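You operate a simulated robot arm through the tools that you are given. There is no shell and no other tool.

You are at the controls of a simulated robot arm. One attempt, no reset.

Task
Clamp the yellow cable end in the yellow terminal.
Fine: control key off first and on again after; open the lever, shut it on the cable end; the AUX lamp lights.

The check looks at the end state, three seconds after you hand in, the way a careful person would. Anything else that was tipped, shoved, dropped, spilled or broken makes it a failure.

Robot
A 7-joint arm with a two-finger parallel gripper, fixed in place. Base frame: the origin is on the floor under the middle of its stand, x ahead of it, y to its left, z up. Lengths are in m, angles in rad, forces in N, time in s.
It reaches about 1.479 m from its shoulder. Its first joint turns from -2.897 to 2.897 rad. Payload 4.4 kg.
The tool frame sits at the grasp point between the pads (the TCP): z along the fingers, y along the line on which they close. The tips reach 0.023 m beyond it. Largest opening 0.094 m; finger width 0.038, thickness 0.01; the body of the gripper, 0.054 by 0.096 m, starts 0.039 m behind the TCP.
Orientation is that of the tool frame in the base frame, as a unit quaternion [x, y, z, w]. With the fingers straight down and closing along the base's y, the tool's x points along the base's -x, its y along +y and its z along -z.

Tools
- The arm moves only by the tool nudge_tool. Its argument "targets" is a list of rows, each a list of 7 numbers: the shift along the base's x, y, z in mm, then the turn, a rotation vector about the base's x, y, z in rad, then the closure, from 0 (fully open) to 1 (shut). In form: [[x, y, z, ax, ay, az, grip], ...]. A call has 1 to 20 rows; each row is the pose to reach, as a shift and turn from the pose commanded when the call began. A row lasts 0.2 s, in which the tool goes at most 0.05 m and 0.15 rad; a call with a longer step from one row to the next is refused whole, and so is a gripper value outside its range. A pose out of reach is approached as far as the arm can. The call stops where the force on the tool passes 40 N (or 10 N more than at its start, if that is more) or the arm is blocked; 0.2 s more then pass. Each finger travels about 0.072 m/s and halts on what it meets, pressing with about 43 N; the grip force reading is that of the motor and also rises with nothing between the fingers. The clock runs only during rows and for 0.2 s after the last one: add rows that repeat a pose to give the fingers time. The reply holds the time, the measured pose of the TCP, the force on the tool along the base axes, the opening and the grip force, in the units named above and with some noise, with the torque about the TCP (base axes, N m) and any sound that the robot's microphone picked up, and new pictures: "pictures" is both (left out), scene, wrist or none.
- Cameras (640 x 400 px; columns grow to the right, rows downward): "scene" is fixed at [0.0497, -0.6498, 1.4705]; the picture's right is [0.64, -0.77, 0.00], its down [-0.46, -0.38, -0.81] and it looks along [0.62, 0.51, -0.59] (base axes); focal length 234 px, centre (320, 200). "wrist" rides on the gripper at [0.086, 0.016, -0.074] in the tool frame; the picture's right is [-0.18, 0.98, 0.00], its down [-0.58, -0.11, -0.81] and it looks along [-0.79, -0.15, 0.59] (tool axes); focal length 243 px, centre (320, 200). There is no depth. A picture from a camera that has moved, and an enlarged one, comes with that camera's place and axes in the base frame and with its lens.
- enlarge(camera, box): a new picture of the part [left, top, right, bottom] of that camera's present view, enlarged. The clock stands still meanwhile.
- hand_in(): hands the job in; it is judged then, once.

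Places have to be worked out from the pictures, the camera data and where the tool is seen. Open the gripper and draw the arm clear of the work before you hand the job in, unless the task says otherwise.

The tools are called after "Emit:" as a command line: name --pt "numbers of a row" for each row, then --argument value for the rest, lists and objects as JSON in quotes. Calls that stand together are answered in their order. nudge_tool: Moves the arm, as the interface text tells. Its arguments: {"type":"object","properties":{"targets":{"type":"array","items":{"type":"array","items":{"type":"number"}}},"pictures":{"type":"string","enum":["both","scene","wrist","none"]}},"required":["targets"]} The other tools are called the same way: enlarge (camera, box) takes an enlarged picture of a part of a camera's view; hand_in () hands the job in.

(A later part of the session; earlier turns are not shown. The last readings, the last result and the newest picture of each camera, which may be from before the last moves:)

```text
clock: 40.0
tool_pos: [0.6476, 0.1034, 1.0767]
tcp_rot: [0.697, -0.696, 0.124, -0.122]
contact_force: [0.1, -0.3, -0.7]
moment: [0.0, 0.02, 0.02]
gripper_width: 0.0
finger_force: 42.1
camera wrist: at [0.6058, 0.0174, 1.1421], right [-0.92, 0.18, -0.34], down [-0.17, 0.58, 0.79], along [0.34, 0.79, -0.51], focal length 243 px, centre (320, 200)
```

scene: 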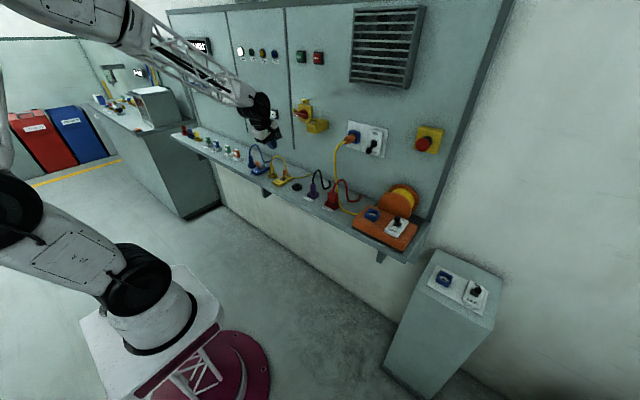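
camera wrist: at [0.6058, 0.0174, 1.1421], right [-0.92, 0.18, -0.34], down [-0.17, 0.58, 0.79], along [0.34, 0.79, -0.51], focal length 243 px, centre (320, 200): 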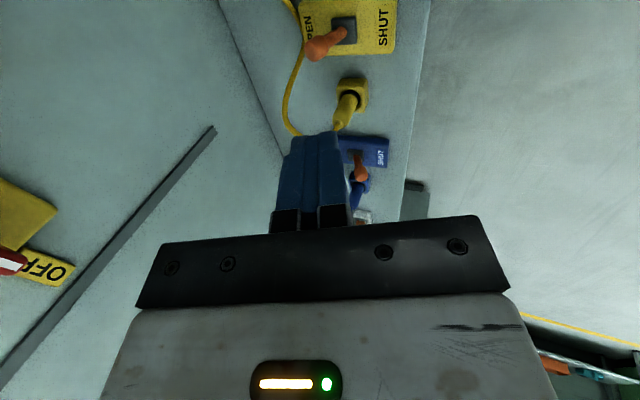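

Projecting my lever-ball estimate into this view matches the picture (predicted (317,53), seen about (318,50)). I'll move above and behind the lever, then view before descending.

Emit:
nudge_tool --pt "22 0 -10 0 0 0 1" --pt "44 0 -28 0 0 0 1" --pt "65 0 -45 0 0 0 1" --pt "70 0 -58 0 0 0 1" --pt "70 0 -58 0 0 0 1" --pictures "both"

Emit:
enlarge --camera "wrist" --box '[180, 0, 436, 160]'

Emit:
enlarge --camera "scene" --box '[250, 130, 330, 180]'

```text
clock: 41.2
tool_pos: [0.7164, 0.1041, 1.0199]
tcp_rot: [0.697, -0.696, 0.124, -0.122]
contact_force: [0.5, 0.1, -0.4]
moment: [0.0, -0.03, 0.01]
gripper_width: 0.0
finger_force: 43.0
camera wrist: at [0.6751, 0.0179, 1.0848], right [-0.92, 0.18, -0.34], down [-0.17, 0.58, 0.79], along [0.34, 0.79, -0.51], focal length 243 px, centre (320, 200)
```

scene: 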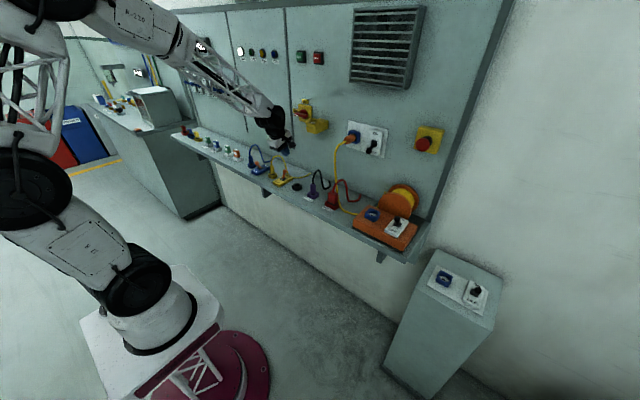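
wrist: 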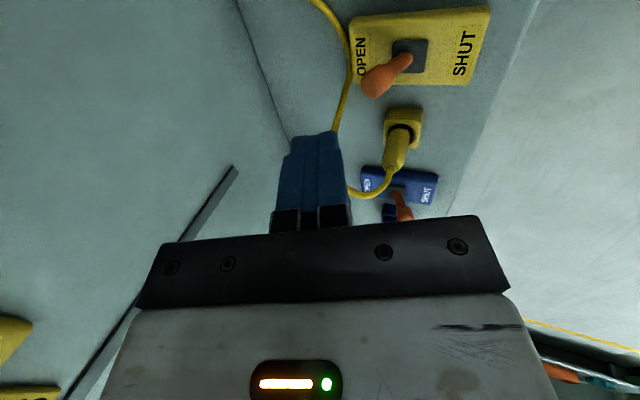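

```text
2.50 times, centred on (308, 80) of wrist
camera zoom: at [0.6751, 0.0179, 1.0848], right [-0.92, 0.18, -0.34], down [-0.17, 0.58, 0.79], along [0.34, 0.79, -0.51], focal length 606 px, centre (350, 500)
```

zoom: 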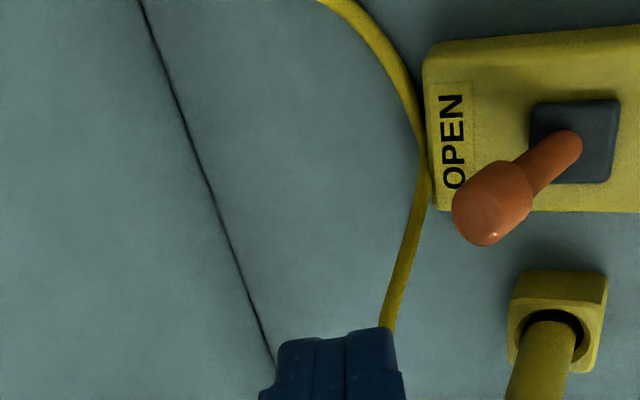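

```text
8.00 times, centred on (290, 155) of scene
camera zoom: at [0.0497, -0.6498, 1.4705], right [0.64, -0.77, 0.0], down [-0.46, -0.38, -0.81], along [0.62, 0.51, -0.59], focal length 1871 px, centre (560, 560)
```

zoom: 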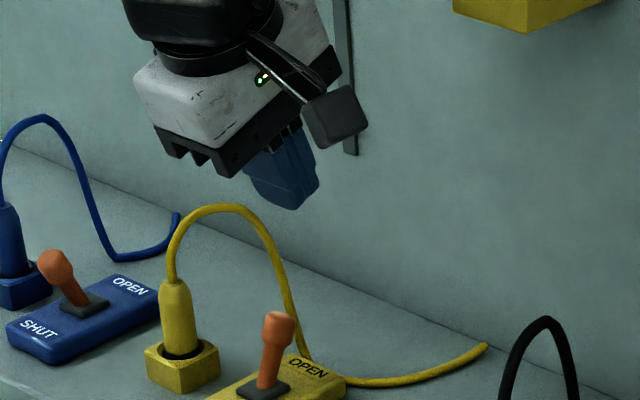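

The path behind the lever is free, with the cable passing to the left of where the finger will go. I'll descend along the finger direction to tip height z≈0.90 behind the lever knob.

Emit:
nudge_tool --pt "10 -2 -27 0 0 0 1" --pt "20 -2 -55 0 0 0 1" --pt "28 -2 -77 0 0 0 1" --pt "34 -2 -94 0 0 0 1" --pt "34 -2 -94 0 0 0 1" --pictures "both"

Emit:
enlarge --camera "wrist" --box '[240, 60, 496, 220]'

Emit:
enlarge --camera "scene" --box '[250, 140, 330, 190]'

```text
clock: 42.5
tool_pos: [0.7486, 0.103, 0.9248]
tcp_rot: [-0.696, 0.697, -0.124, 0.121]
contact_force: [-0.5, -0.5, 0.2]
moment: [0.02, -0.05, -0.01]
gripper_width: 0.0001
finger_force: 42.2
camera wrist: at [0.7089, 0.0158, 0.9904], right [-0.92, 0.18, -0.34], down [-0.17, 0.58, 0.79], along [0.34, 0.79, -0.51], focal length 243 px, centre (320, 200)
```

scene: 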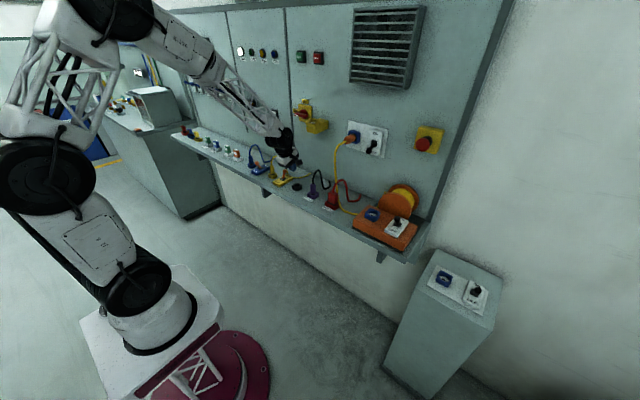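
wrist: 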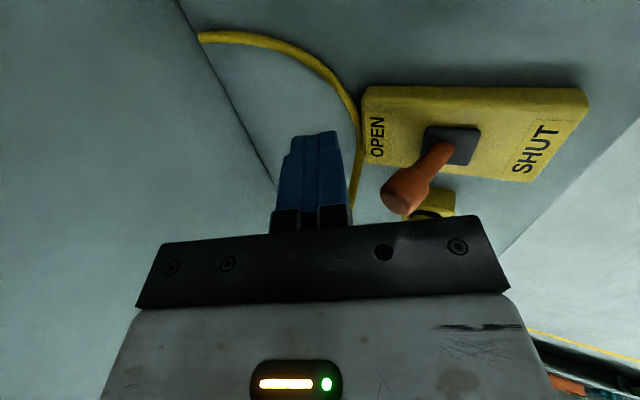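

```text
2.50 times, centred on (368, 140) of wrist
camera zoom: at [0.7089, 0.0158, 0.9904], right [-0.92, 0.18, -0.34], down [-0.17, 0.58, 0.79], along [0.34, 0.79, -0.51], focal length 606 px, centre (200, 350)
```

zoom: 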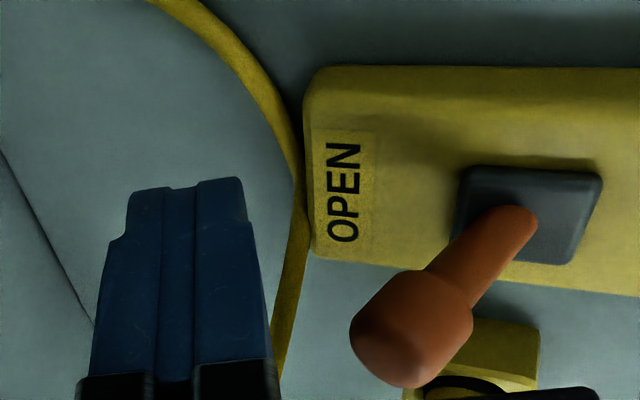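

```text
8.00 times, centred on (290, 165) of scene
camera zoom: at [0.0497, -0.6498, 1.4705], right [0.64, -0.77, 0.0], down [-0.46, -0.38, -0.81], along [0.62, 0.51, -0.59], focal length 1871 px, centre (560, 480)
```

zoom: 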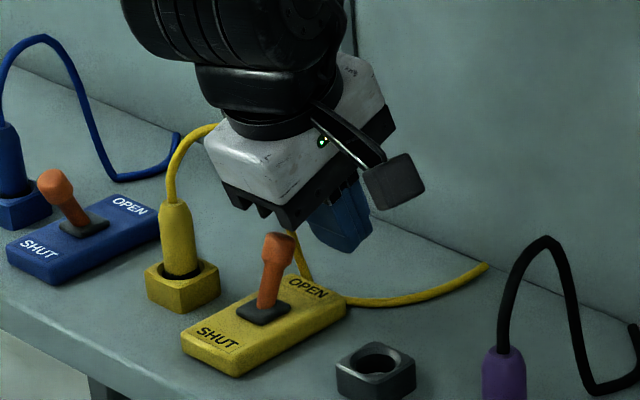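

The closed fingers sit behind the knob with about a 15 mm gap and at the same depth as the knob. Now I push along −x in steps to swing the lever to SHUT, letting the force limit mark the end stop.

Emit:
nudge_tool --pt "-10 0 0 0 0 0 1" --pt "-18 0 0 0 0 0 1" --pt "-26 0 0 0 0 0 1" --pt "-34 0 0 0 0 0 1" --pt "-42 0 0 0 0 0 1" --pt "-50 0 0 0 0 0 1" --pt "-56 0 0 0 0 0 1" --pt "-61 0 0 0 0 0 1" --pt "-64 0 0 0 0 0 1" --pictures "both"

Emit:
enlarge --camera "wrist" --box '[240, 60, 496, 220]'

Emit:
enlarge --camera "scene" --box '[250, 140, 330, 190]'

```text
clock: 43.5
tool_pos: [0.7219, 0.1039, 0.9324]
tcp_rot: [-0.696, 0.696, -0.125, 0.125]
contact_force: [1.3, -0.3, 1.2]
moment: [0.02, 0.01, 0.01]
gripper_width: 0.0
finger_force: 42.4
stopped in row 5: the force on the tool passed its limit at 43 N (the readings are from after the stop); the commanded pose is now the measured one
camera wrist: at [0.6799, 0.017, 0.997], right [-0.92, 0.18, -0.35], down [-0.18, 0.58, 0.79], along [0.35, 0.79, -0.5], focal length 243 px, centre (320, 200)
```

scene: 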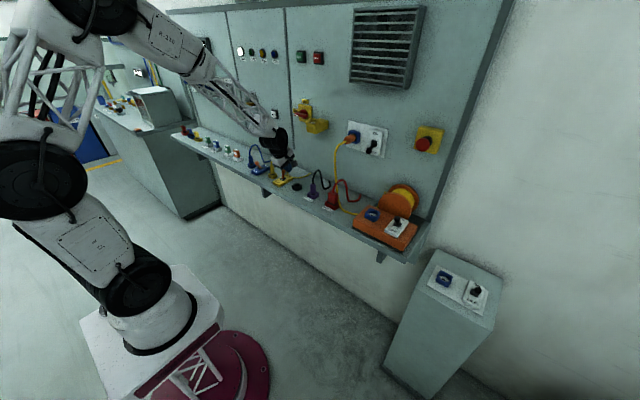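
wrist: 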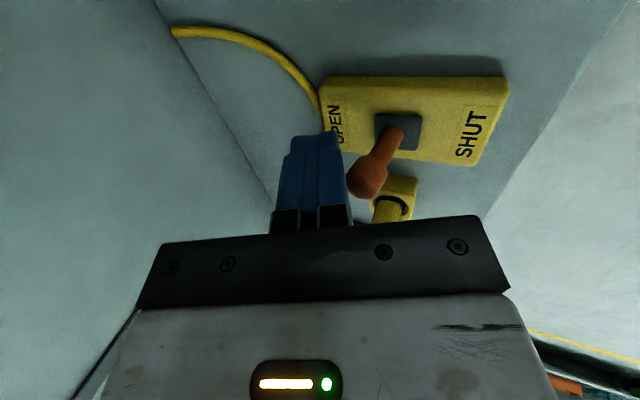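

```text
2.50 times, centred on (368, 140) of wrist
camera zoom: at [0.6799, 0.017, 0.997], right [-0.92, 0.18, -0.35], down [-0.18, 0.58, 0.79], along [0.35, 0.79, -0.5], focal length 606 px, centre (200, 350)
```

zoom: 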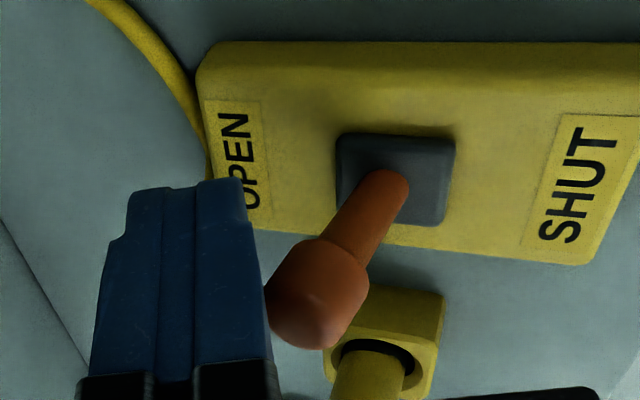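

```text
8.00 times, centred on (290, 165) of scene
camera zoom: at [0.0497, -0.6498, 1.4705], right [0.64, -0.77, 0.0], down [-0.46, -0.38, -0.81], along [0.62, 0.51, -0.59], focal length 1871 px, centre (560, 480)
```

zoom: 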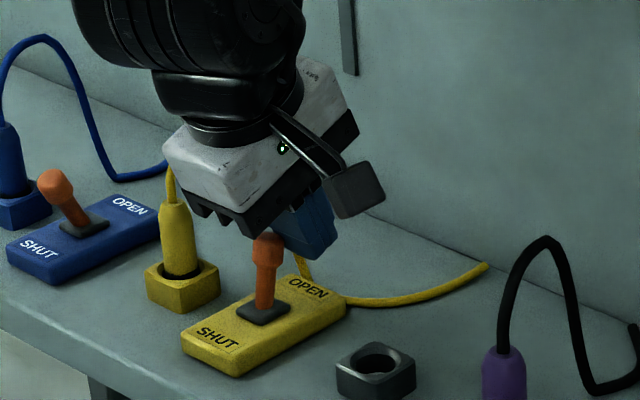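

The lever moved from about 32° to 16° toward shut before the 40 N limit stopped the call; the knob is still touching the finger. I'll continue from here in smaller steps with a slight lift to follow the knob's arc.

Emit:
nudge_tool --pt "-4 0 -2 0 0 0 1" --pt "-8 0 -2 0 0 0 1" --pt "-12 0 -2 0 0 0 1" --pt "-16 0 -2 0 0 0 1" --pt "-20 0 -2 0 0 0 1" --pt "-24 0 -2 0 0 0 1" --pt "-28 0 -2 0 0 0 1" --pt "-32 0 -2 0 0 0 1" --pt "-36 0 -2 0 0 0 1" --pt "-40 0 -2 0 0 0 1" --pictures "both"

Emit:
enlarge --camera "wrist" --box '[240, 60, 496, 220]'

Emit:
enlarge --camera "scene" --box '[250, 140, 330, 190]'

```text
clock: 44.5
tool_pos: [0.707, 0.1035, 0.9324]
tcp_rot: [0.696, -0.696, 0.128, -0.127]
contact_force: [0.0, 0.7, 2.6]
moment: [0.04, 0.03, -0.01]
gripper_width: 0.0
finger_force: 42.3
stopped in row 5: the force on the tool passed its limit at 41 N (the readings are from after the stop); the commanded pose is now the measured one
camera wrist: at [0.6653, 0.0169, 0.9967], right [-0.92, 0.18, -0.35], down [-0.18, 0.58, 0.79], along [0.35, 0.79, -0.5], focal length 243 px, centre (320, 200)
```

scene: 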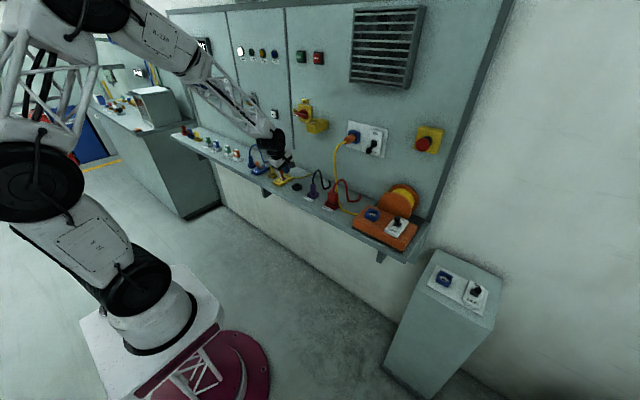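
wrist: 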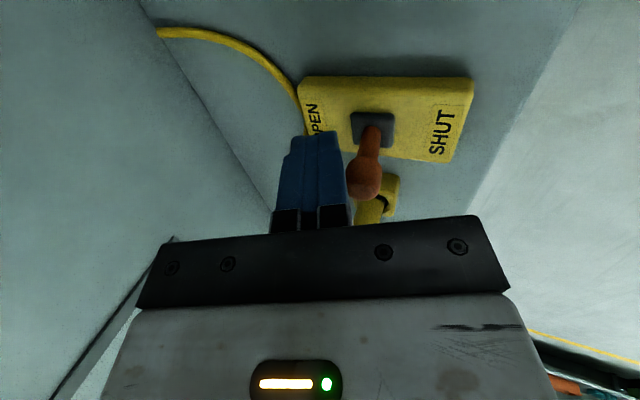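

```text
2.50 times, centred on (368, 140) of wrist
camera zoom: at [0.6653, 0.0169, 0.9967], right [-0.92, 0.18, -0.35], down [-0.18, 0.58, 0.79], along [0.35, 0.79, -0.5], focal length 606 px, centre (200, 350)
```

zoom: 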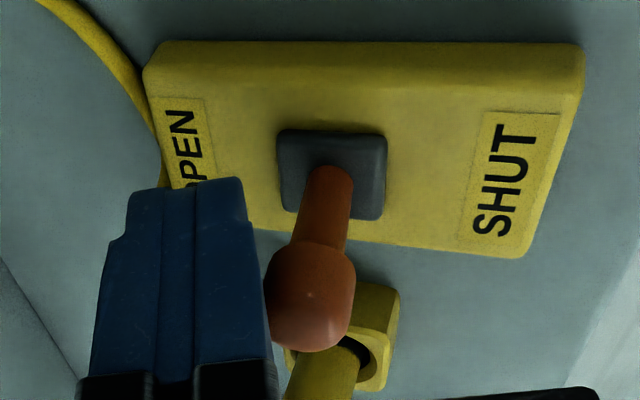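

```text
8.00 times, centred on (290, 165) of scene
camera zoom: at [0.0497, -0.6498, 1.4705], right [0.64, -0.77, 0.0], down [-0.46, -0.38, -0.81], along [0.62, 0.51, -0.59], focal length 1871 px, centre (560, 480)
```

zoom: 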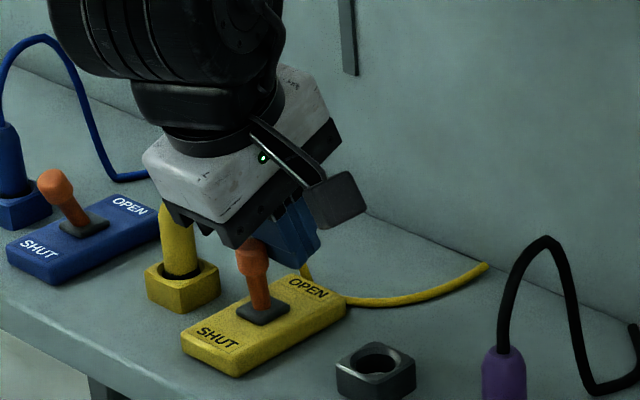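

The lever is now upright and holds its position, so it's stiff but moving. I'll continue pushing toward SHUT.

Emit:
nudge_tool --pt "-4 0 -2 0 0 0 1" --pt "-8 0 -3 0 0 0 1" --pt "-12 0 -3 0 0 0 1" --pt "-16 0 -4 0 0 0 1" --pt "-20 0 -4 0 0 0 1" --pt "-24 0 -5 0 0 0 1" --pt "-28 0 -5 0 0 0 1" --pt "-32 0 -5 0 0 0 1" --pt "-36 0 -5 0 0 0 1" --pictures "both"

Emit:
enlarge --camera "wrist" --box '[240, 60, 496, 220]'

Emit:
enlarge --camera "scene" --box '[250, 140, 330, 190]'

```text
clock: 45.3
tool_pos: [0.6959, 0.1041, 0.9317]
tcp_rot: [-0.695, 0.696, -0.129, 0.129]
contact_force: [-1.7, -1.2, 4.3]
moment: [0.03, 0.05, 0.02]
gripper_width: 0.0
finger_force: 42.4
stopped in row 3: the force on the tool passed its limit at 43 N (the readings are from after the stop); the commanded pose is now the measured one
camera wrist: at [0.6544, 0.0171, 0.9955], right [-0.92, 0.19, -0.35], down [-0.19, 0.58, 0.79], along [0.35, 0.79, -0.5], focal length 243 px, centre (320, 200)
```

scene: 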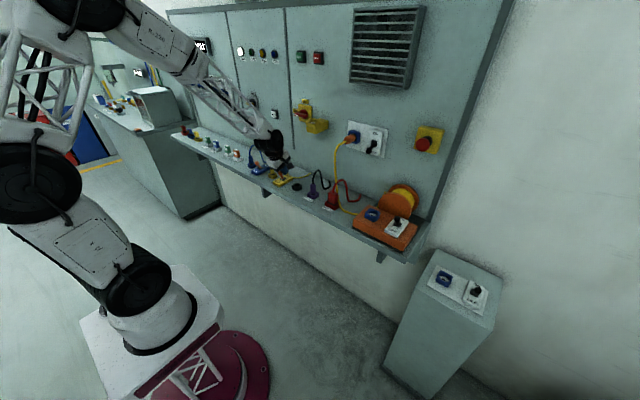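
wrist: 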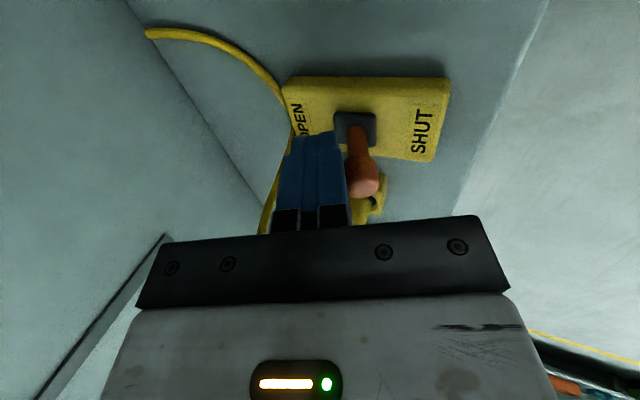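

```text
2.50 times, centred on (368, 140) of wrist
camera zoom: at [0.6544, 0.0171, 0.9955], right [-0.92, 0.19, -0.35], down [-0.19, 0.58, 0.79], along [0.35, 0.79, -0.5], focal length 606 px, centre (200, 350)
```

zoom: 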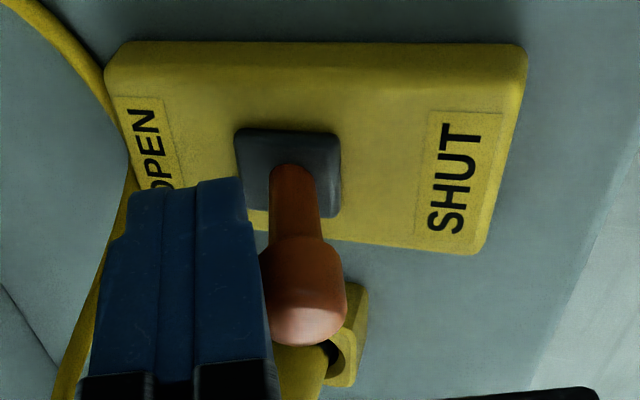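

```text
8.00 times, centred on (290, 165) of scene
camera zoom: at [0.0497, -0.6498, 1.4705], right [0.64, -0.77, 0.0], down [-0.46, -0.38, -0.81], along [0.62, 0.51, -0.59], focal length 1871 px, centre (560, 480)
```

zoom: 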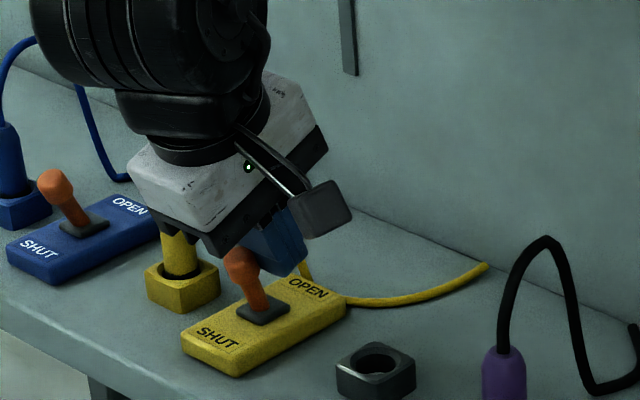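

The lever has passed centre and now leans about 13° toward SHUT. I'll keep going in the same way.

Emit:
nudge_tool --pt "-4 0 -2 0 0 0 1" --pt "-8 0 -4 0 0 0 1" --pt "-11 0 -5 0 0 0 1" --pt "-14 0 -6 0 0 0 1" --pt "-17 0 -7 0 0 0 1" --pt "-20 0 -7 0 0 0 1" --pt "-24 0 -7 0 0 0 1" --pictures "both"

Emit:
enlarge --camera "wrist" --box '[240, 60, 496, 220]'

Emit:
enlarge --camera "scene" --box '[250, 140, 330, 190]'

```text
clock: 46.0
tool_pos: [0.6911, 0.1036, 0.931]
tcp_rot: [-0.694, 0.696, -0.13, 0.132]
contact_force: [2.8, -0.5, 0.7]
moment: [-0.03, -0.1, 0.0]
gripper_width: 0.0
finger_force: 41.9
stopped in row 3: the force on the tool passed its limit at 47 N (the readings are from after the stop); the commanded pose is now the measured one
camera wrist: at [0.6485, 0.0171, 0.9943], right [-0.91, 0.19, -0.36], down [-0.19, 0.58, 0.79], along [0.36, 0.79, -0.49], focal length 243 px, centre (320, 200)
```

scene: 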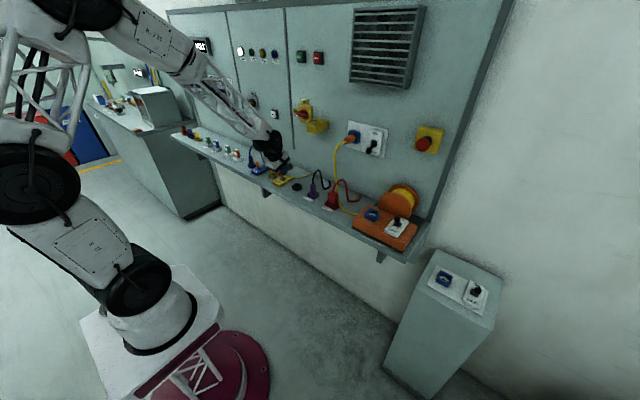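
wrist: 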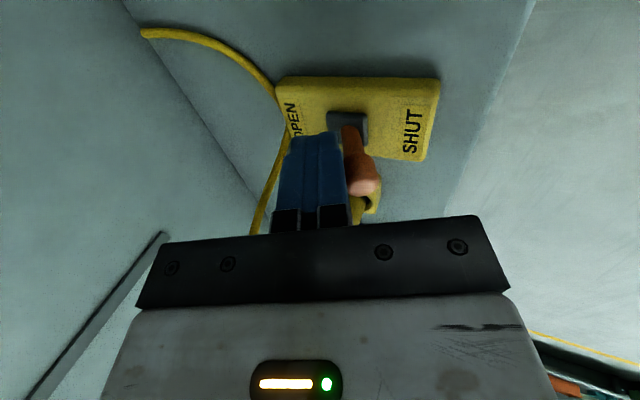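

```text
2.50 times, centred on (368, 140) of wrist
camera zoom: at [0.6485, 0.0171, 0.9943], right [-0.91, 0.19, -0.36], down [-0.19, 0.58, 0.79], along [0.36, 0.79, -0.49], focal length 606 px, centre (200, 350)
```

zoom: 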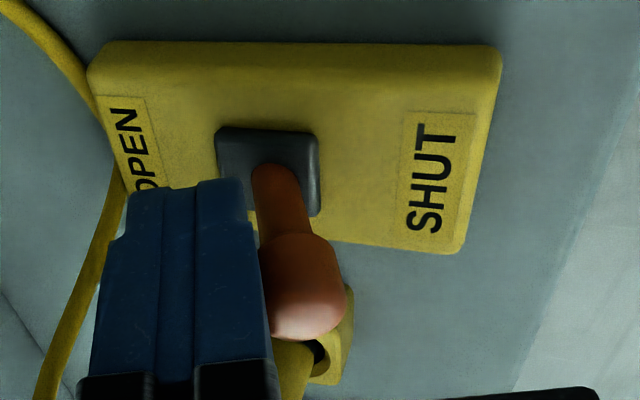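

```text
8.00 times, centred on (290, 165) of scene
camera zoom: at [0.0497, -0.6498, 1.4705], right [0.64, -0.77, 0.0], down [-0.46, -0.38, -0.81], along [0.62, 0.51, -0.59], focal length 1871 px, centre (560, 480)
```

zoom: 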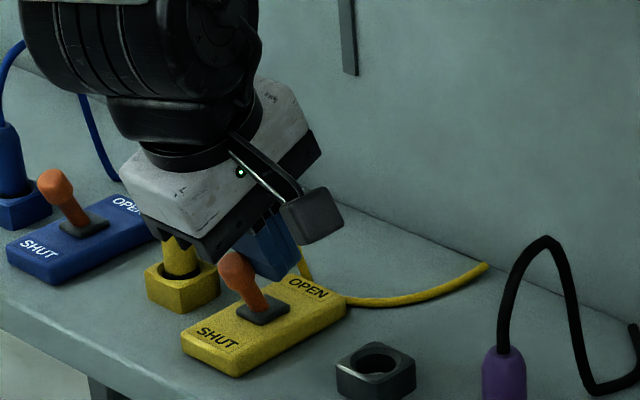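

The lever is close to the SHUT angle (the blue shut lever is my reference) but not quite there. I'll push once more.

Emit:
nudge_tool --pt "-4 0 -3 0 0 0 1" --pt "-8 0 -5 0 0 0 1" --pt "-11 0 -7 0 0 0 1" --pt "-14 0 -8 0 0 0 1" --pt "-17 0 -9 0 0 0 1" --pt "-20 0 -10 0 0 0 1" --pictures "both"

Emit:
enlarge --camera "wrist" --box '[240, 60, 496, 220]'

Emit:
enlarge --camera "scene" --box '[250, 140, 330, 190]'

```text
clock: 46.5
tool_pos: [0.6911, 0.1045, 0.9307]
tcp_rot: [-0.693, 0.695, -0.134, 0.136]
contact_force: [6.2, 0.0, 0.0]
moment: [0.01, -0.13, -0.05]
gripper_width: 0.0002
finger_force: 42.1
stopped in row 2: the force on the tool passed its limit at 50 N (the readings are from after the stop); the commanded pose is now the measured one
camera wrist: at [0.6476, 0.0171, 0.9944], right [-0.91, 0.19, -0.37], down [-0.2, 0.58, 0.79], along [0.36, 0.79, -0.49], focal length 243 px, centre (320, 200)
```

scene: 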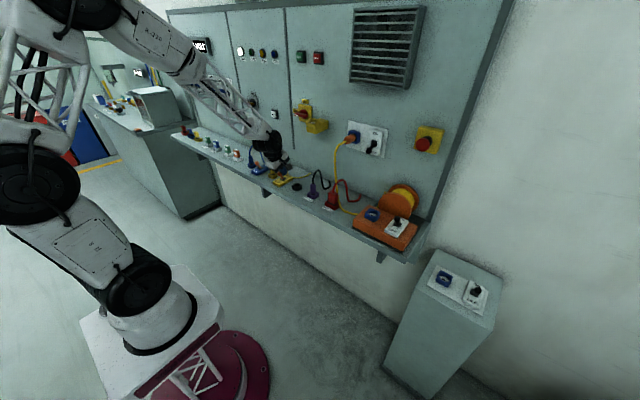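
wrist: 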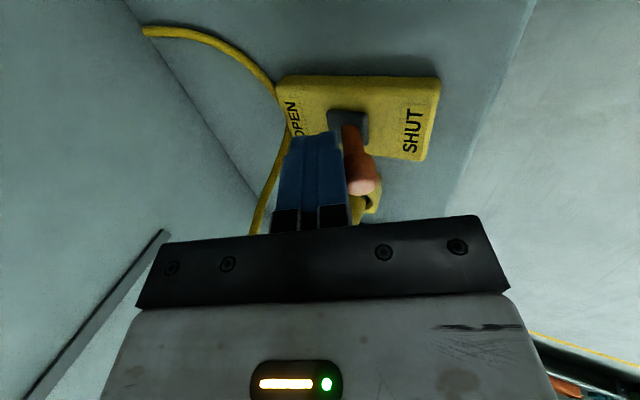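

```text
2.50 times, centred on (368, 140) of wrist
camera zoom: at [0.6476, 0.0171, 0.9944], right [-0.91, 0.19, -0.37], down [-0.2, 0.58, 0.79], along [0.36, 0.79, -0.49], focal length 606 px, centre (200, 350)
```

zoom: 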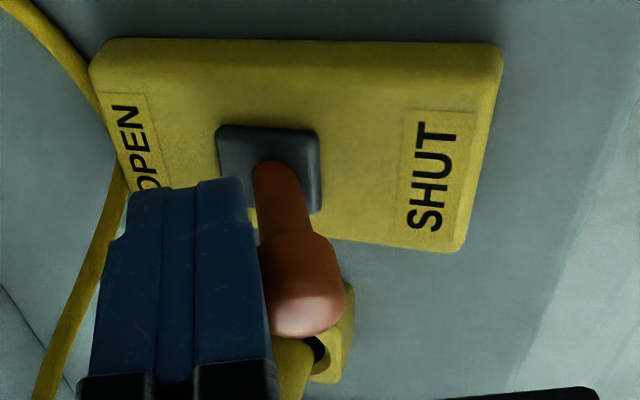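

```text
8.00 times, centred on (290, 165) of scene
camera zoom: at [0.0497, -0.6498, 1.4705], right [0.64, -0.77, 0.0], down [-0.46, -0.38, -0.81], along [0.62, 0.51, -0.59], focal length 1871 px, centre (560, 480)
```

zoom: 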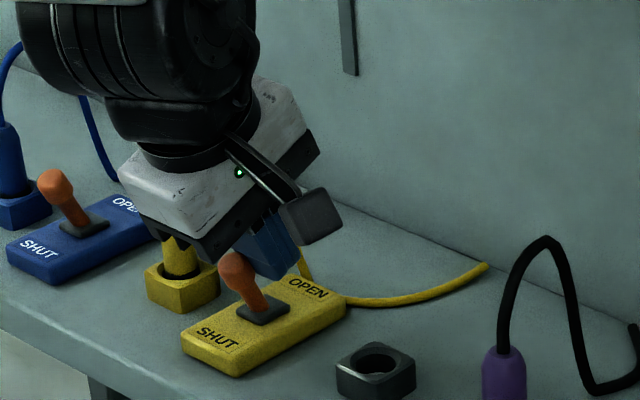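

No further travel and an immediate 50 N rise: the lever is hard against its SHUT stop, and the knob's image position matches the original SHUT pose. I'll back off +x, then withdraw upward along the finger axis and inspect.

Emit:
nudge_tool --pt "8 0 0 0 0 0 1" --pt "18 0 2 0 0 0 1" --pt "8 0 30 0 0 0 1" --pt "-4 0 62 0 0 0 1" --pt "-16 0 95 0 0 0 1" --pt "-50 0 120 0 0 0 1" --pt "-90 0 140 0 0 0 1" --pt "-90 0 140 0 0 0 1" --pictures "both"

Emit:
enlarge --camera "wrist" --box '[240, 0, 496, 160]'

Emit:
enlarge --camera "scene" --box '[246, 145, 310, 185]'

Emit:
enlarge --camera "scene" --box '[202, 35, 298, 95]'

```text
clock: 48.3
tool_pos: [0.5982, 0.1027, 1.0705]
tcp_rot: [-0.693, 0.696, -0.132, 0.135]
contact_force: [0.8, 0.3, 0.1]
moment: [0.01, 0.0, -0.03]
gripper_width: 0.0001
finger_force: 42.8
camera wrist: at [0.5553, 0.0162, 1.1333], right [-0.91, 0.19, -0.37], down [-0.2, 0.58, 0.79], along [0.36, 0.79, -0.49], focal length 243 px, centre (320, 200)
```

scene: 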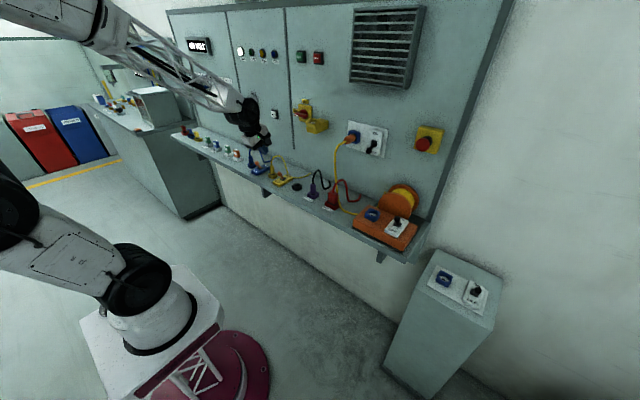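
wrist: 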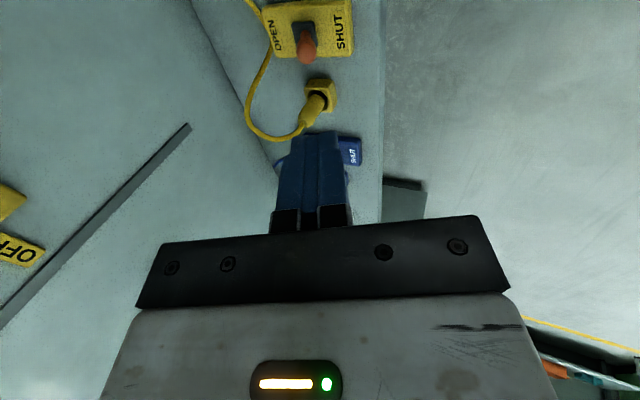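

```text
2.50 times, centred on (368, 80) of wrist
camera zoom: at [0.5553, 0.0162, 1.1333], right [-0.91, 0.19, -0.37], down [-0.2, 0.58, 0.79], along [0.36, 0.79, -0.49], focal length 606 px, centre (200, 500)
```

zoom: 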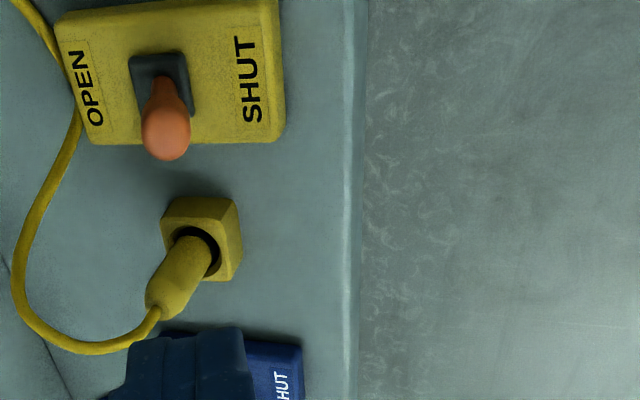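

```text
10.00 times, centred on (278, 165) of scene
camera zoom: at [0.0497, -0.6498, 1.4705], right [0.64, -0.77, 0.0], down [-0.46, -0.38, -0.81], along [0.62, 0.51, -0.59], focal length 2339 px, centre (740, 550)
```

zoom: 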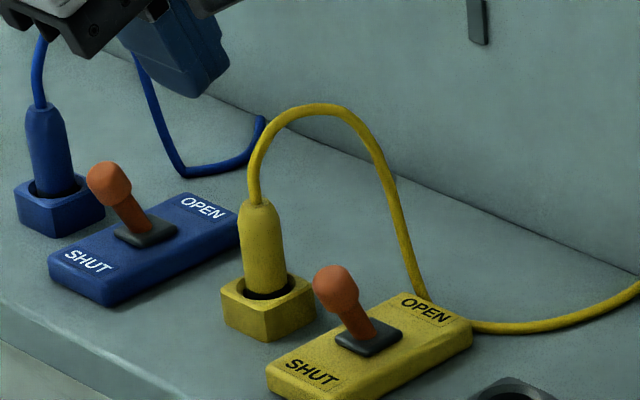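

```text
6.67 times, centred on (250, 65) of scene
camera zoom: at [0.0497, -0.6498, 1.4705], right [0.64, -0.77, 0.0], down [-0.46, -0.38, -0.81], along [0.62, 0.51, -0.59], focal length 1560 px, centre (787, 1100)
```

zoom: 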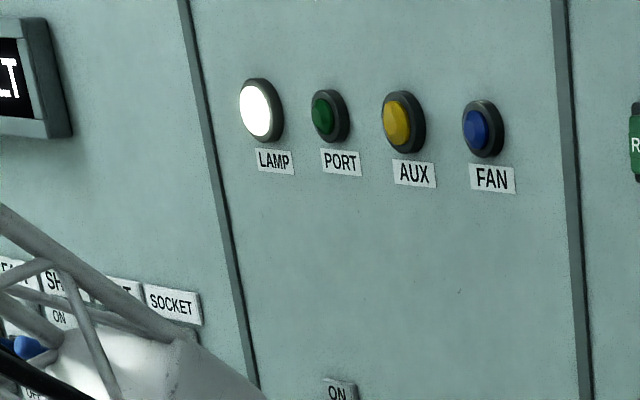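

The lever is shut with the plug upright in the terminal. Next is the key. Its blade is horizontal now, so I keep this roll, tilt the gripper to point straight at the panel, and move in front of the key with the fingers partly open.

Emit:
nudge_tool --pt "-5 20 15 0 -0.132 0 1" --pt "-5 60 30 -0.001 -0.264 0 0.9" --pt "-3 100 45 -0.001 -0.396 0 0.7" --pt "0 140 60 -0.002 -0.528 0 0.5" --pt "4 180 70 -0.003 -0.661 0 0.45" --pt "8 220 78 -0.003 -0.793 0 0.45" --pt "12 260 80 -0.004 -0.925 0 0.45" --pt "16 300 80 -0.004 -1.057 0 0.45" --pt "20 335 80 -0.005 -1.189 0 0.45" --pt "20 357 79 -0.005 -1.189 0 0.45" --pt "20 357 79 -0.005 -1.189 0 0.45" --pictures "both"

Emit:
enlarge --camera "scene" --box '[202, 75, 282, 125]'

```text
clock: 50.7
tool_pos: [0.621, 0.4621, 1.1502]
tcp_rot: [0.5, -0.499, 0.501, -0.5]
contact_force: [-0.4, -0.4, 0.0]
moment: [-0.01, 0.04, -0.03]
gripper_width: 0.0519
finger_force: 0.1
camera wrist: at [0.5472, 0.3749, 1.1344], right [0.0, 0.18, -0.98], down [-0.81, 0.58, 0.11], along [0.59, 0.79, 0.15], focal length 243 px, centre (320, 200)
```

scene: 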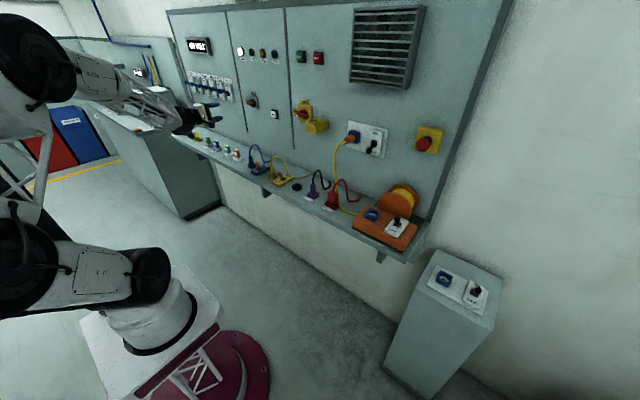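
wrist: 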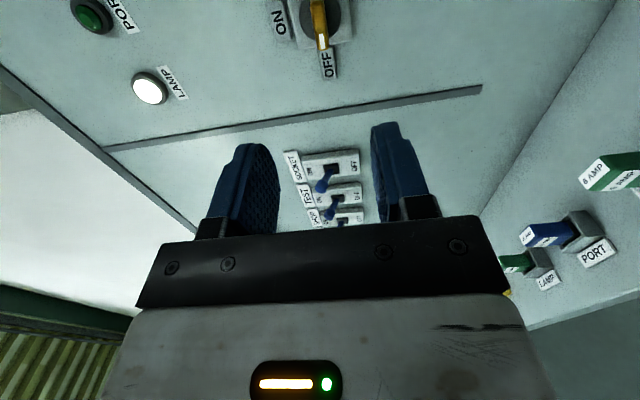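

```text
8.00 times, centred on (242, 100) of scene
camera zoom: at [0.0497, -0.6498, 1.4705], right [0.64, -0.77, 0.0], down [-0.46, -0.38, -0.81], along [0.62, 0.51, -0.59], focal length 1871 px, centre (944, 1000)
```

zoom: 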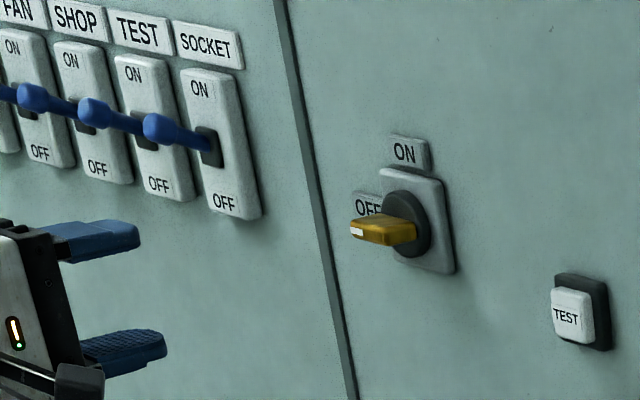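

Orientation is right and the key blade is horizontal at OFF. I'll advance toward it in line with its axis and check alignment.

Emit:
nudge_tool --pt "40 -1 0 0 0 0 0.45" --pt "80 -1 0 0 0 0 0.45" --pt "120 -1 0 0 0 0 0.45" --pt "155 -1 0 0 0 0 0.45" --pt "155 -1 0 0 0 0 0.45" --pictures "both"

Emit:
enlarge --camera "wrist" --box '[208, 70, 432, 210]'

Emit:
enlarge --camera "scene" --box '[218, 80, 282, 120]'

```text
clock: 51.9
tool_pos: [0.7737, 0.4609, 1.1495]
tcp_rot: [0.5, -0.5, 0.5, -0.499]
contact_force: [-0.1, -0.3, 0.4]
moment: [-0.01, 0.02, 0.03]
gripper_width: 0.0518
finger_force: 0.0
camera wrist: at [0.7001, 0.3731, 1.1336], right [0.0, 0.18, -0.98], down [-0.81, 0.58, 0.11], along [0.59, 0.79, 0.15], focal length 243 px, centre (320, 200)
```

scene: 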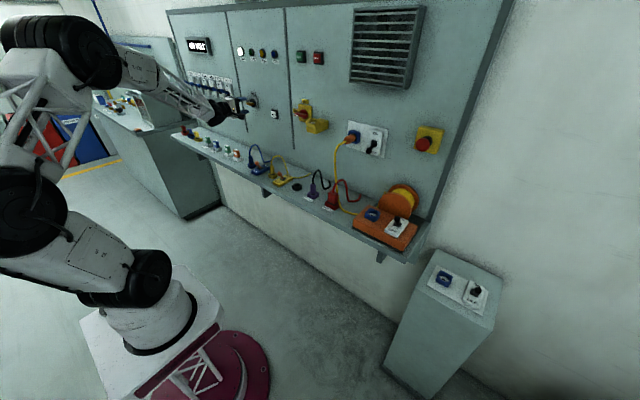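
wrist: 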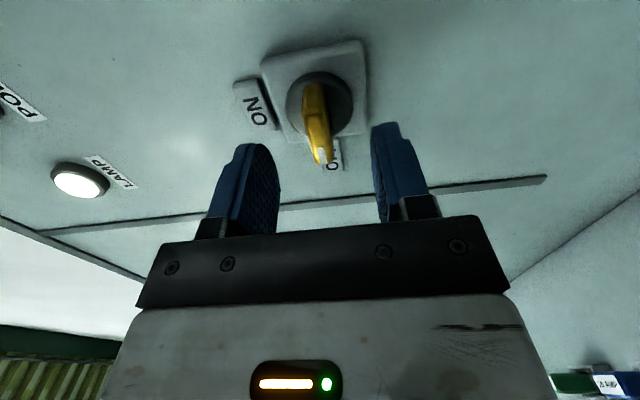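

```text
2.86 times, centred on (320, 140) of wrist
camera zoom: at [0.7001, 0.3731, 1.1336], right [0.0, 0.18, -0.98], down [-0.81, 0.58, 0.11], along [0.59, 0.79, 0.15], focal length 693 px, centre (320, 371)
```

zoom: 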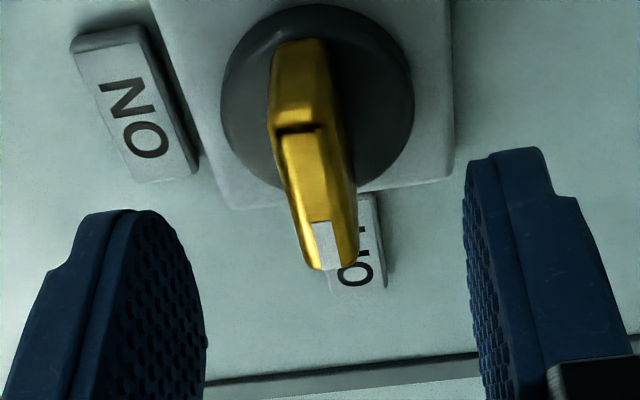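

```text
10.00 times, centred on (250, 100) of scene
camera zoom: at [0.0497, -0.6498, 1.4705], right [0.64, -0.77, 0.0], down [-0.46, -0.38, -0.81], along [0.62, 0.51, -0.59], focal length 2339 px, centre (1020, 1200)
```

zoom: 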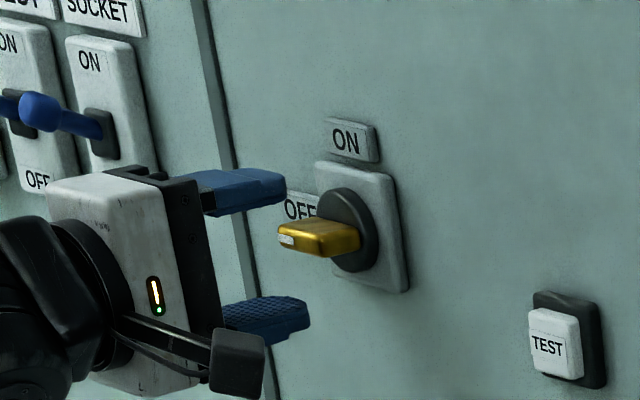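

The blade lies at z≈1.150, centred between the pads. I'll advance 24 mm to the same depth as before and close on it.

Emit:
nudge_tool --pt "12 -0.5 0.5 0 0 0 0.45" --pt "24 -0.5 0.5 0 0 0 0.45" --pt "24 -0.5 0.5 0 0 0 0.7" --pt "24 -0.5 0.5 0 0 0 1" --pt "24 -0.5 0.5 0 0 0 1" --pt "24 -0.5 0.5 0 0 0 1" --pictures "wrist"

Emit:
enlarge --camera "wrist" --box '[208, 90, 432, 230]'

```text
clock: 53.3
tool_pos: [0.7972, 0.4576, 1.1503]
tcp_rot: [0.501, -0.499, 0.501, -0.5]
contact_force: [8.3, 0.2, 6.0]
moment: [0.04, 0.0, 0.89]
gripper_width: 0.0122
finger_force: 45.2
camera wrist: at [0.7238, 0.3713, 1.1341], right [0.0, 0.18, -0.98], down [-0.81, 0.58, 0.11], along [0.59, 0.79, 0.15], focal length 243 px, centre (320, 200)
```

wrist: 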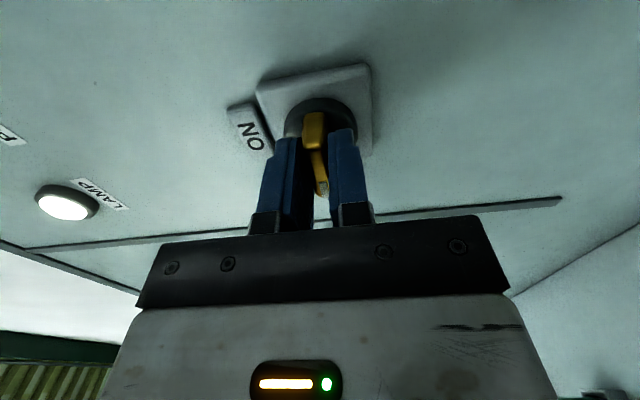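

```text
2.86 times, centred on (320, 160) of wrist
camera zoom: at [0.7238, 0.3713, 1.1341], right [0.0, 0.18, -0.98], down [-0.81, 0.58, 0.11], along [0.59, 0.79, 0.15], focal length 693 px, centre (320, 314)
```

zoom: 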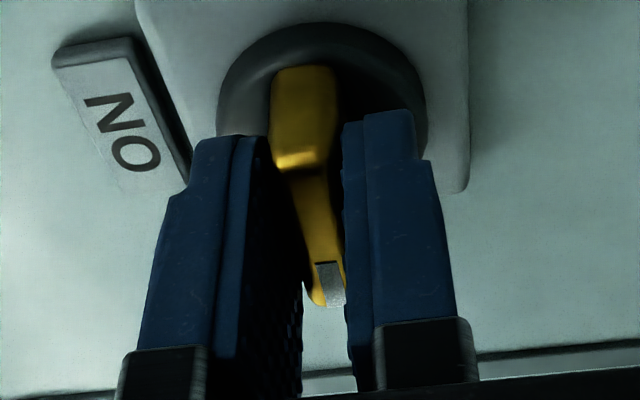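

The key is gripped again (12.2 mm). I'll turn it +90° about x, back from OFF to ON.

Emit:
nudge_tool --pt "0 0 0 0.13 0 0 1" --pt "0 0 0 0.26 0 0 1" --pt "0 0 0 0.39 0 0 1" --pt "0 0 0 0.52 0 0 1" --pt "0 0 0 0.65 0 0 1" --pt "0 0 0 0.78 0 0 1" --pt "0 0 0 0.91 0 0 1" --pt "0 0 0 1.04 0 0 1" --pt "0 0 0 1.17 0 0 1" --pt "0 0 0 1.3 0 0 1" --pt "0 0 0 1.44 0 0 1" --pt "0 0 0 1.571 0 0 1" --pt "0 0 0 1.571 0 0 1" --pictures "both"

Emit:
enlarge --camera "scene" --box '[202, 75, 282, 125]'

Emit:
enlarge --camera "scene" --box '[202, 35, 298, 95]'

```text
clock: 54.3
tool_pos: [0.7981, 0.4594, 1.1489]
tcp_rot: [-0.357, 0.61, -0.358, 0.61]
contact_force: [-17.6, -8.2, 1.8]
moment: [0.02, -0.32, 0.13]
gripper_width: 0.0122
finger_force: 44.9
stopped in row 5: the force on the tool passed its limit at 41 N (the readings are from after the stop); the commanded pose is now the measured one
camera wrist: at [0.7239, 0.3907, 1.093], right [0.0, 0.64, -0.77], down [-0.81, 0.45, 0.38], along [0.59, 0.62, 0.52], focal length 243 px, centre (320, 200)
```

scene: 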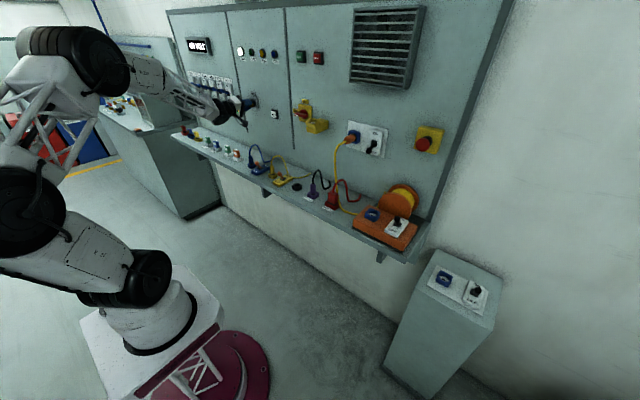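
wrist: 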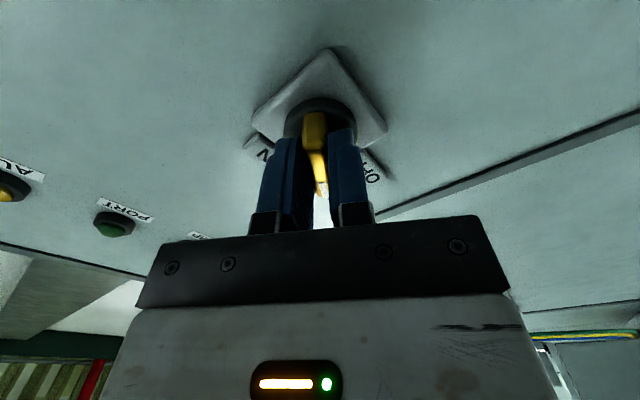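

```text
8.00 times, centred on (242, 100) of scene
camera zoom: at [0.0497, -0.6498, 1.4705], right [0.64, -0.77, 0.0], down [-0.46, -0.38, -0.81], along [0.62, 0.51, -0.59], focal length 1871 px, centre (944, 1000)
```

zoom: 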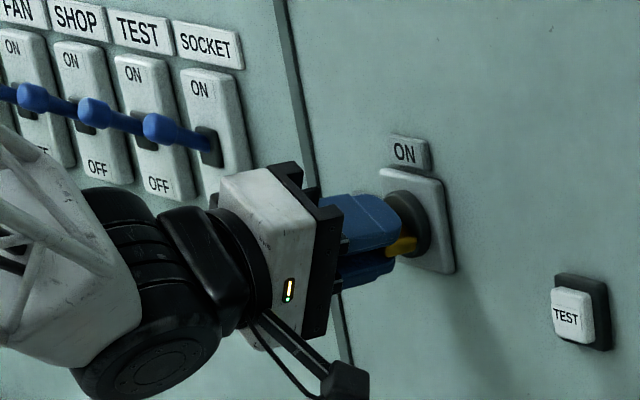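

```text
6.67 times, centred on (250, 65) of scene
camera zoom: at [0.0497, -0.6498, 1.4705], right [0.64, -0.77, 0.0], down [-0.46, -0.38, -0.81], along [0.62, 0.51, -0.59], focal length 1560 px, centre (787, 1100)
```

zoom: 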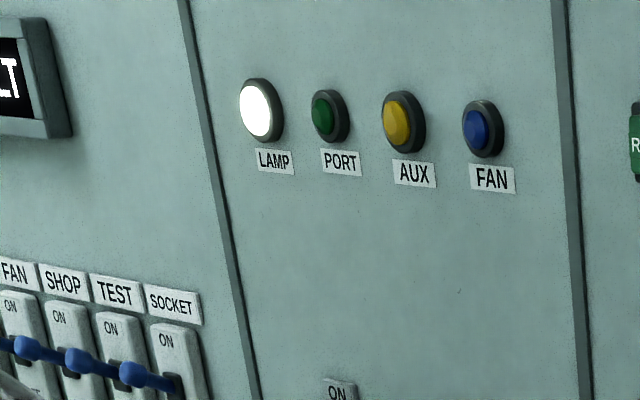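

The call stopped at about 29° of turn because side loads built up (x −18 N, y −8 N), with the grip still holding. I'll ease the tool a few mm in those directions and continue the remaining ~61°.

Emit:
nudge_tool --pt "-3 -1.5 0 0 0 0 1" --pt "-3 -1.5 0 0.12 0 0 1" --pt "-3 -1.5 0 0.24 0 0 1" --pt "-3 -1.5 0 0.36 0 0 1" --pt "-3 -1.5 0 0.48 0 0 1" --pt "-3 -1.5 0 0.6 0 0 1" --pt "-3 -1.5 0 0.72 0 0 1" --pt "-3 -1.5 0 0.84 0 0 1" --pt "-3 -1.5 0 0.96 0 0 1" --pt "-3 -1.5 0 1.061 0 0 1" --pt "-3 -1.5 0 1.061 0 0 1" --pictures "both"

Emit:
enlarge --camera "scene" --box '[202, 75, 282, 125]'

Emit:
enlarge --camera "scene" --box '[202, 35, 298, 95]'

```text
clock: 55.2
tool_pos: [0.7962, 0.4579, 1.1481]
tcp_rot: [-0.273, 0.653, -0.271, 0.652]
contact_force: [17.3, 14.1, -5.1]
moment: [-0.05, 0.2, -0.17]
gripper_width: 0.0124
finger_force: 45.0
stopped in row 4: the force on the tool passed its limit at 41 N (the readings are from after the stop); the commanded pose is now the measured one
camera wrist: at [0.7212, 0.4077, 1.076], right [0.0, 0.82, -0.57], down [-0.81, 0.33, 0.49], along [0.59, 0.46, 0.66], focal length 243 px, centre (320, 200)
```

scene: 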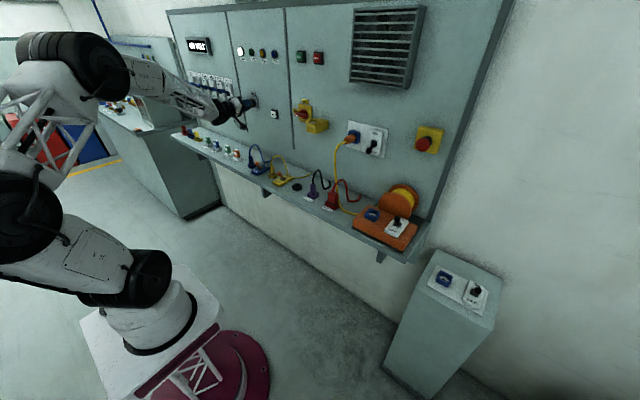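
wrist: 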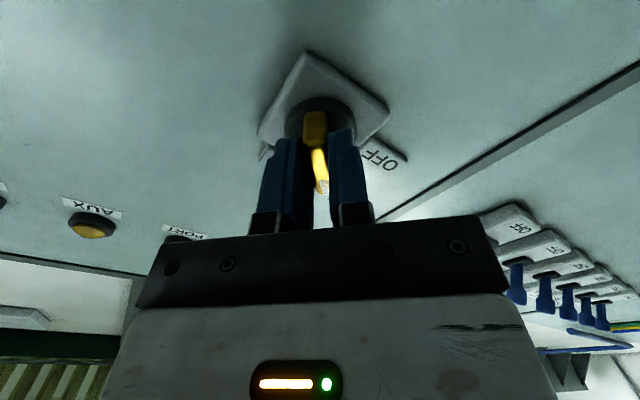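

```text
8.00 times, centred on (242, 100) of scene
camera zoom: at [0.0497, -0.6498, 1.4705], right [0.64, -0.77, 0.0], down [-0.46, -0.38, -0.81], along [0.62, 0.51, -0.59], focal length 1871 px, centre (944, 1000)
```

zoom: 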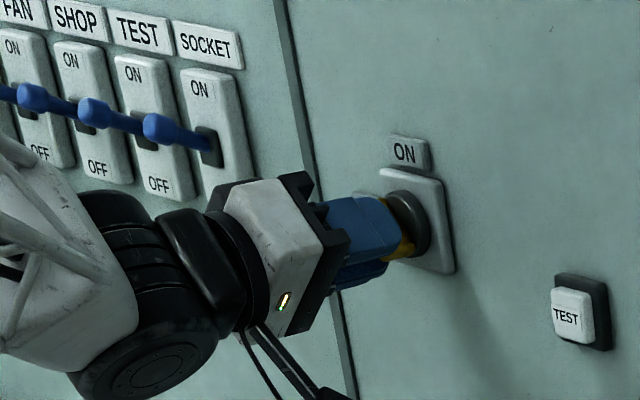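

```text
6.67 times, centred on (250, 65) of scene
camera zoom: at [0.0497, -0.6498, 1.4705], right [0.64, -0.77, 0.0], down [-0.46, -0.38, -0.81], along [0.62, 0.51, -0.59], focal length 1560 px, centre (787, 1100)
```

zoom: 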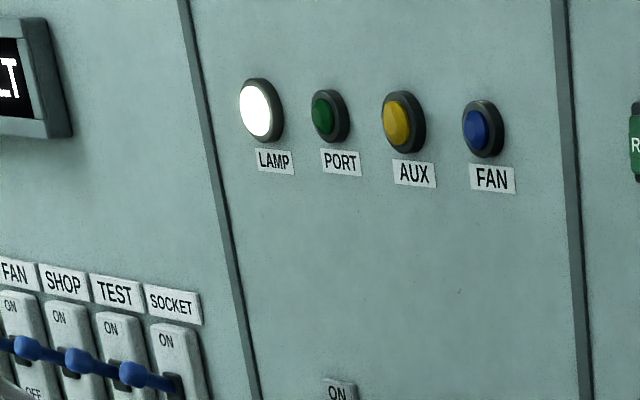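

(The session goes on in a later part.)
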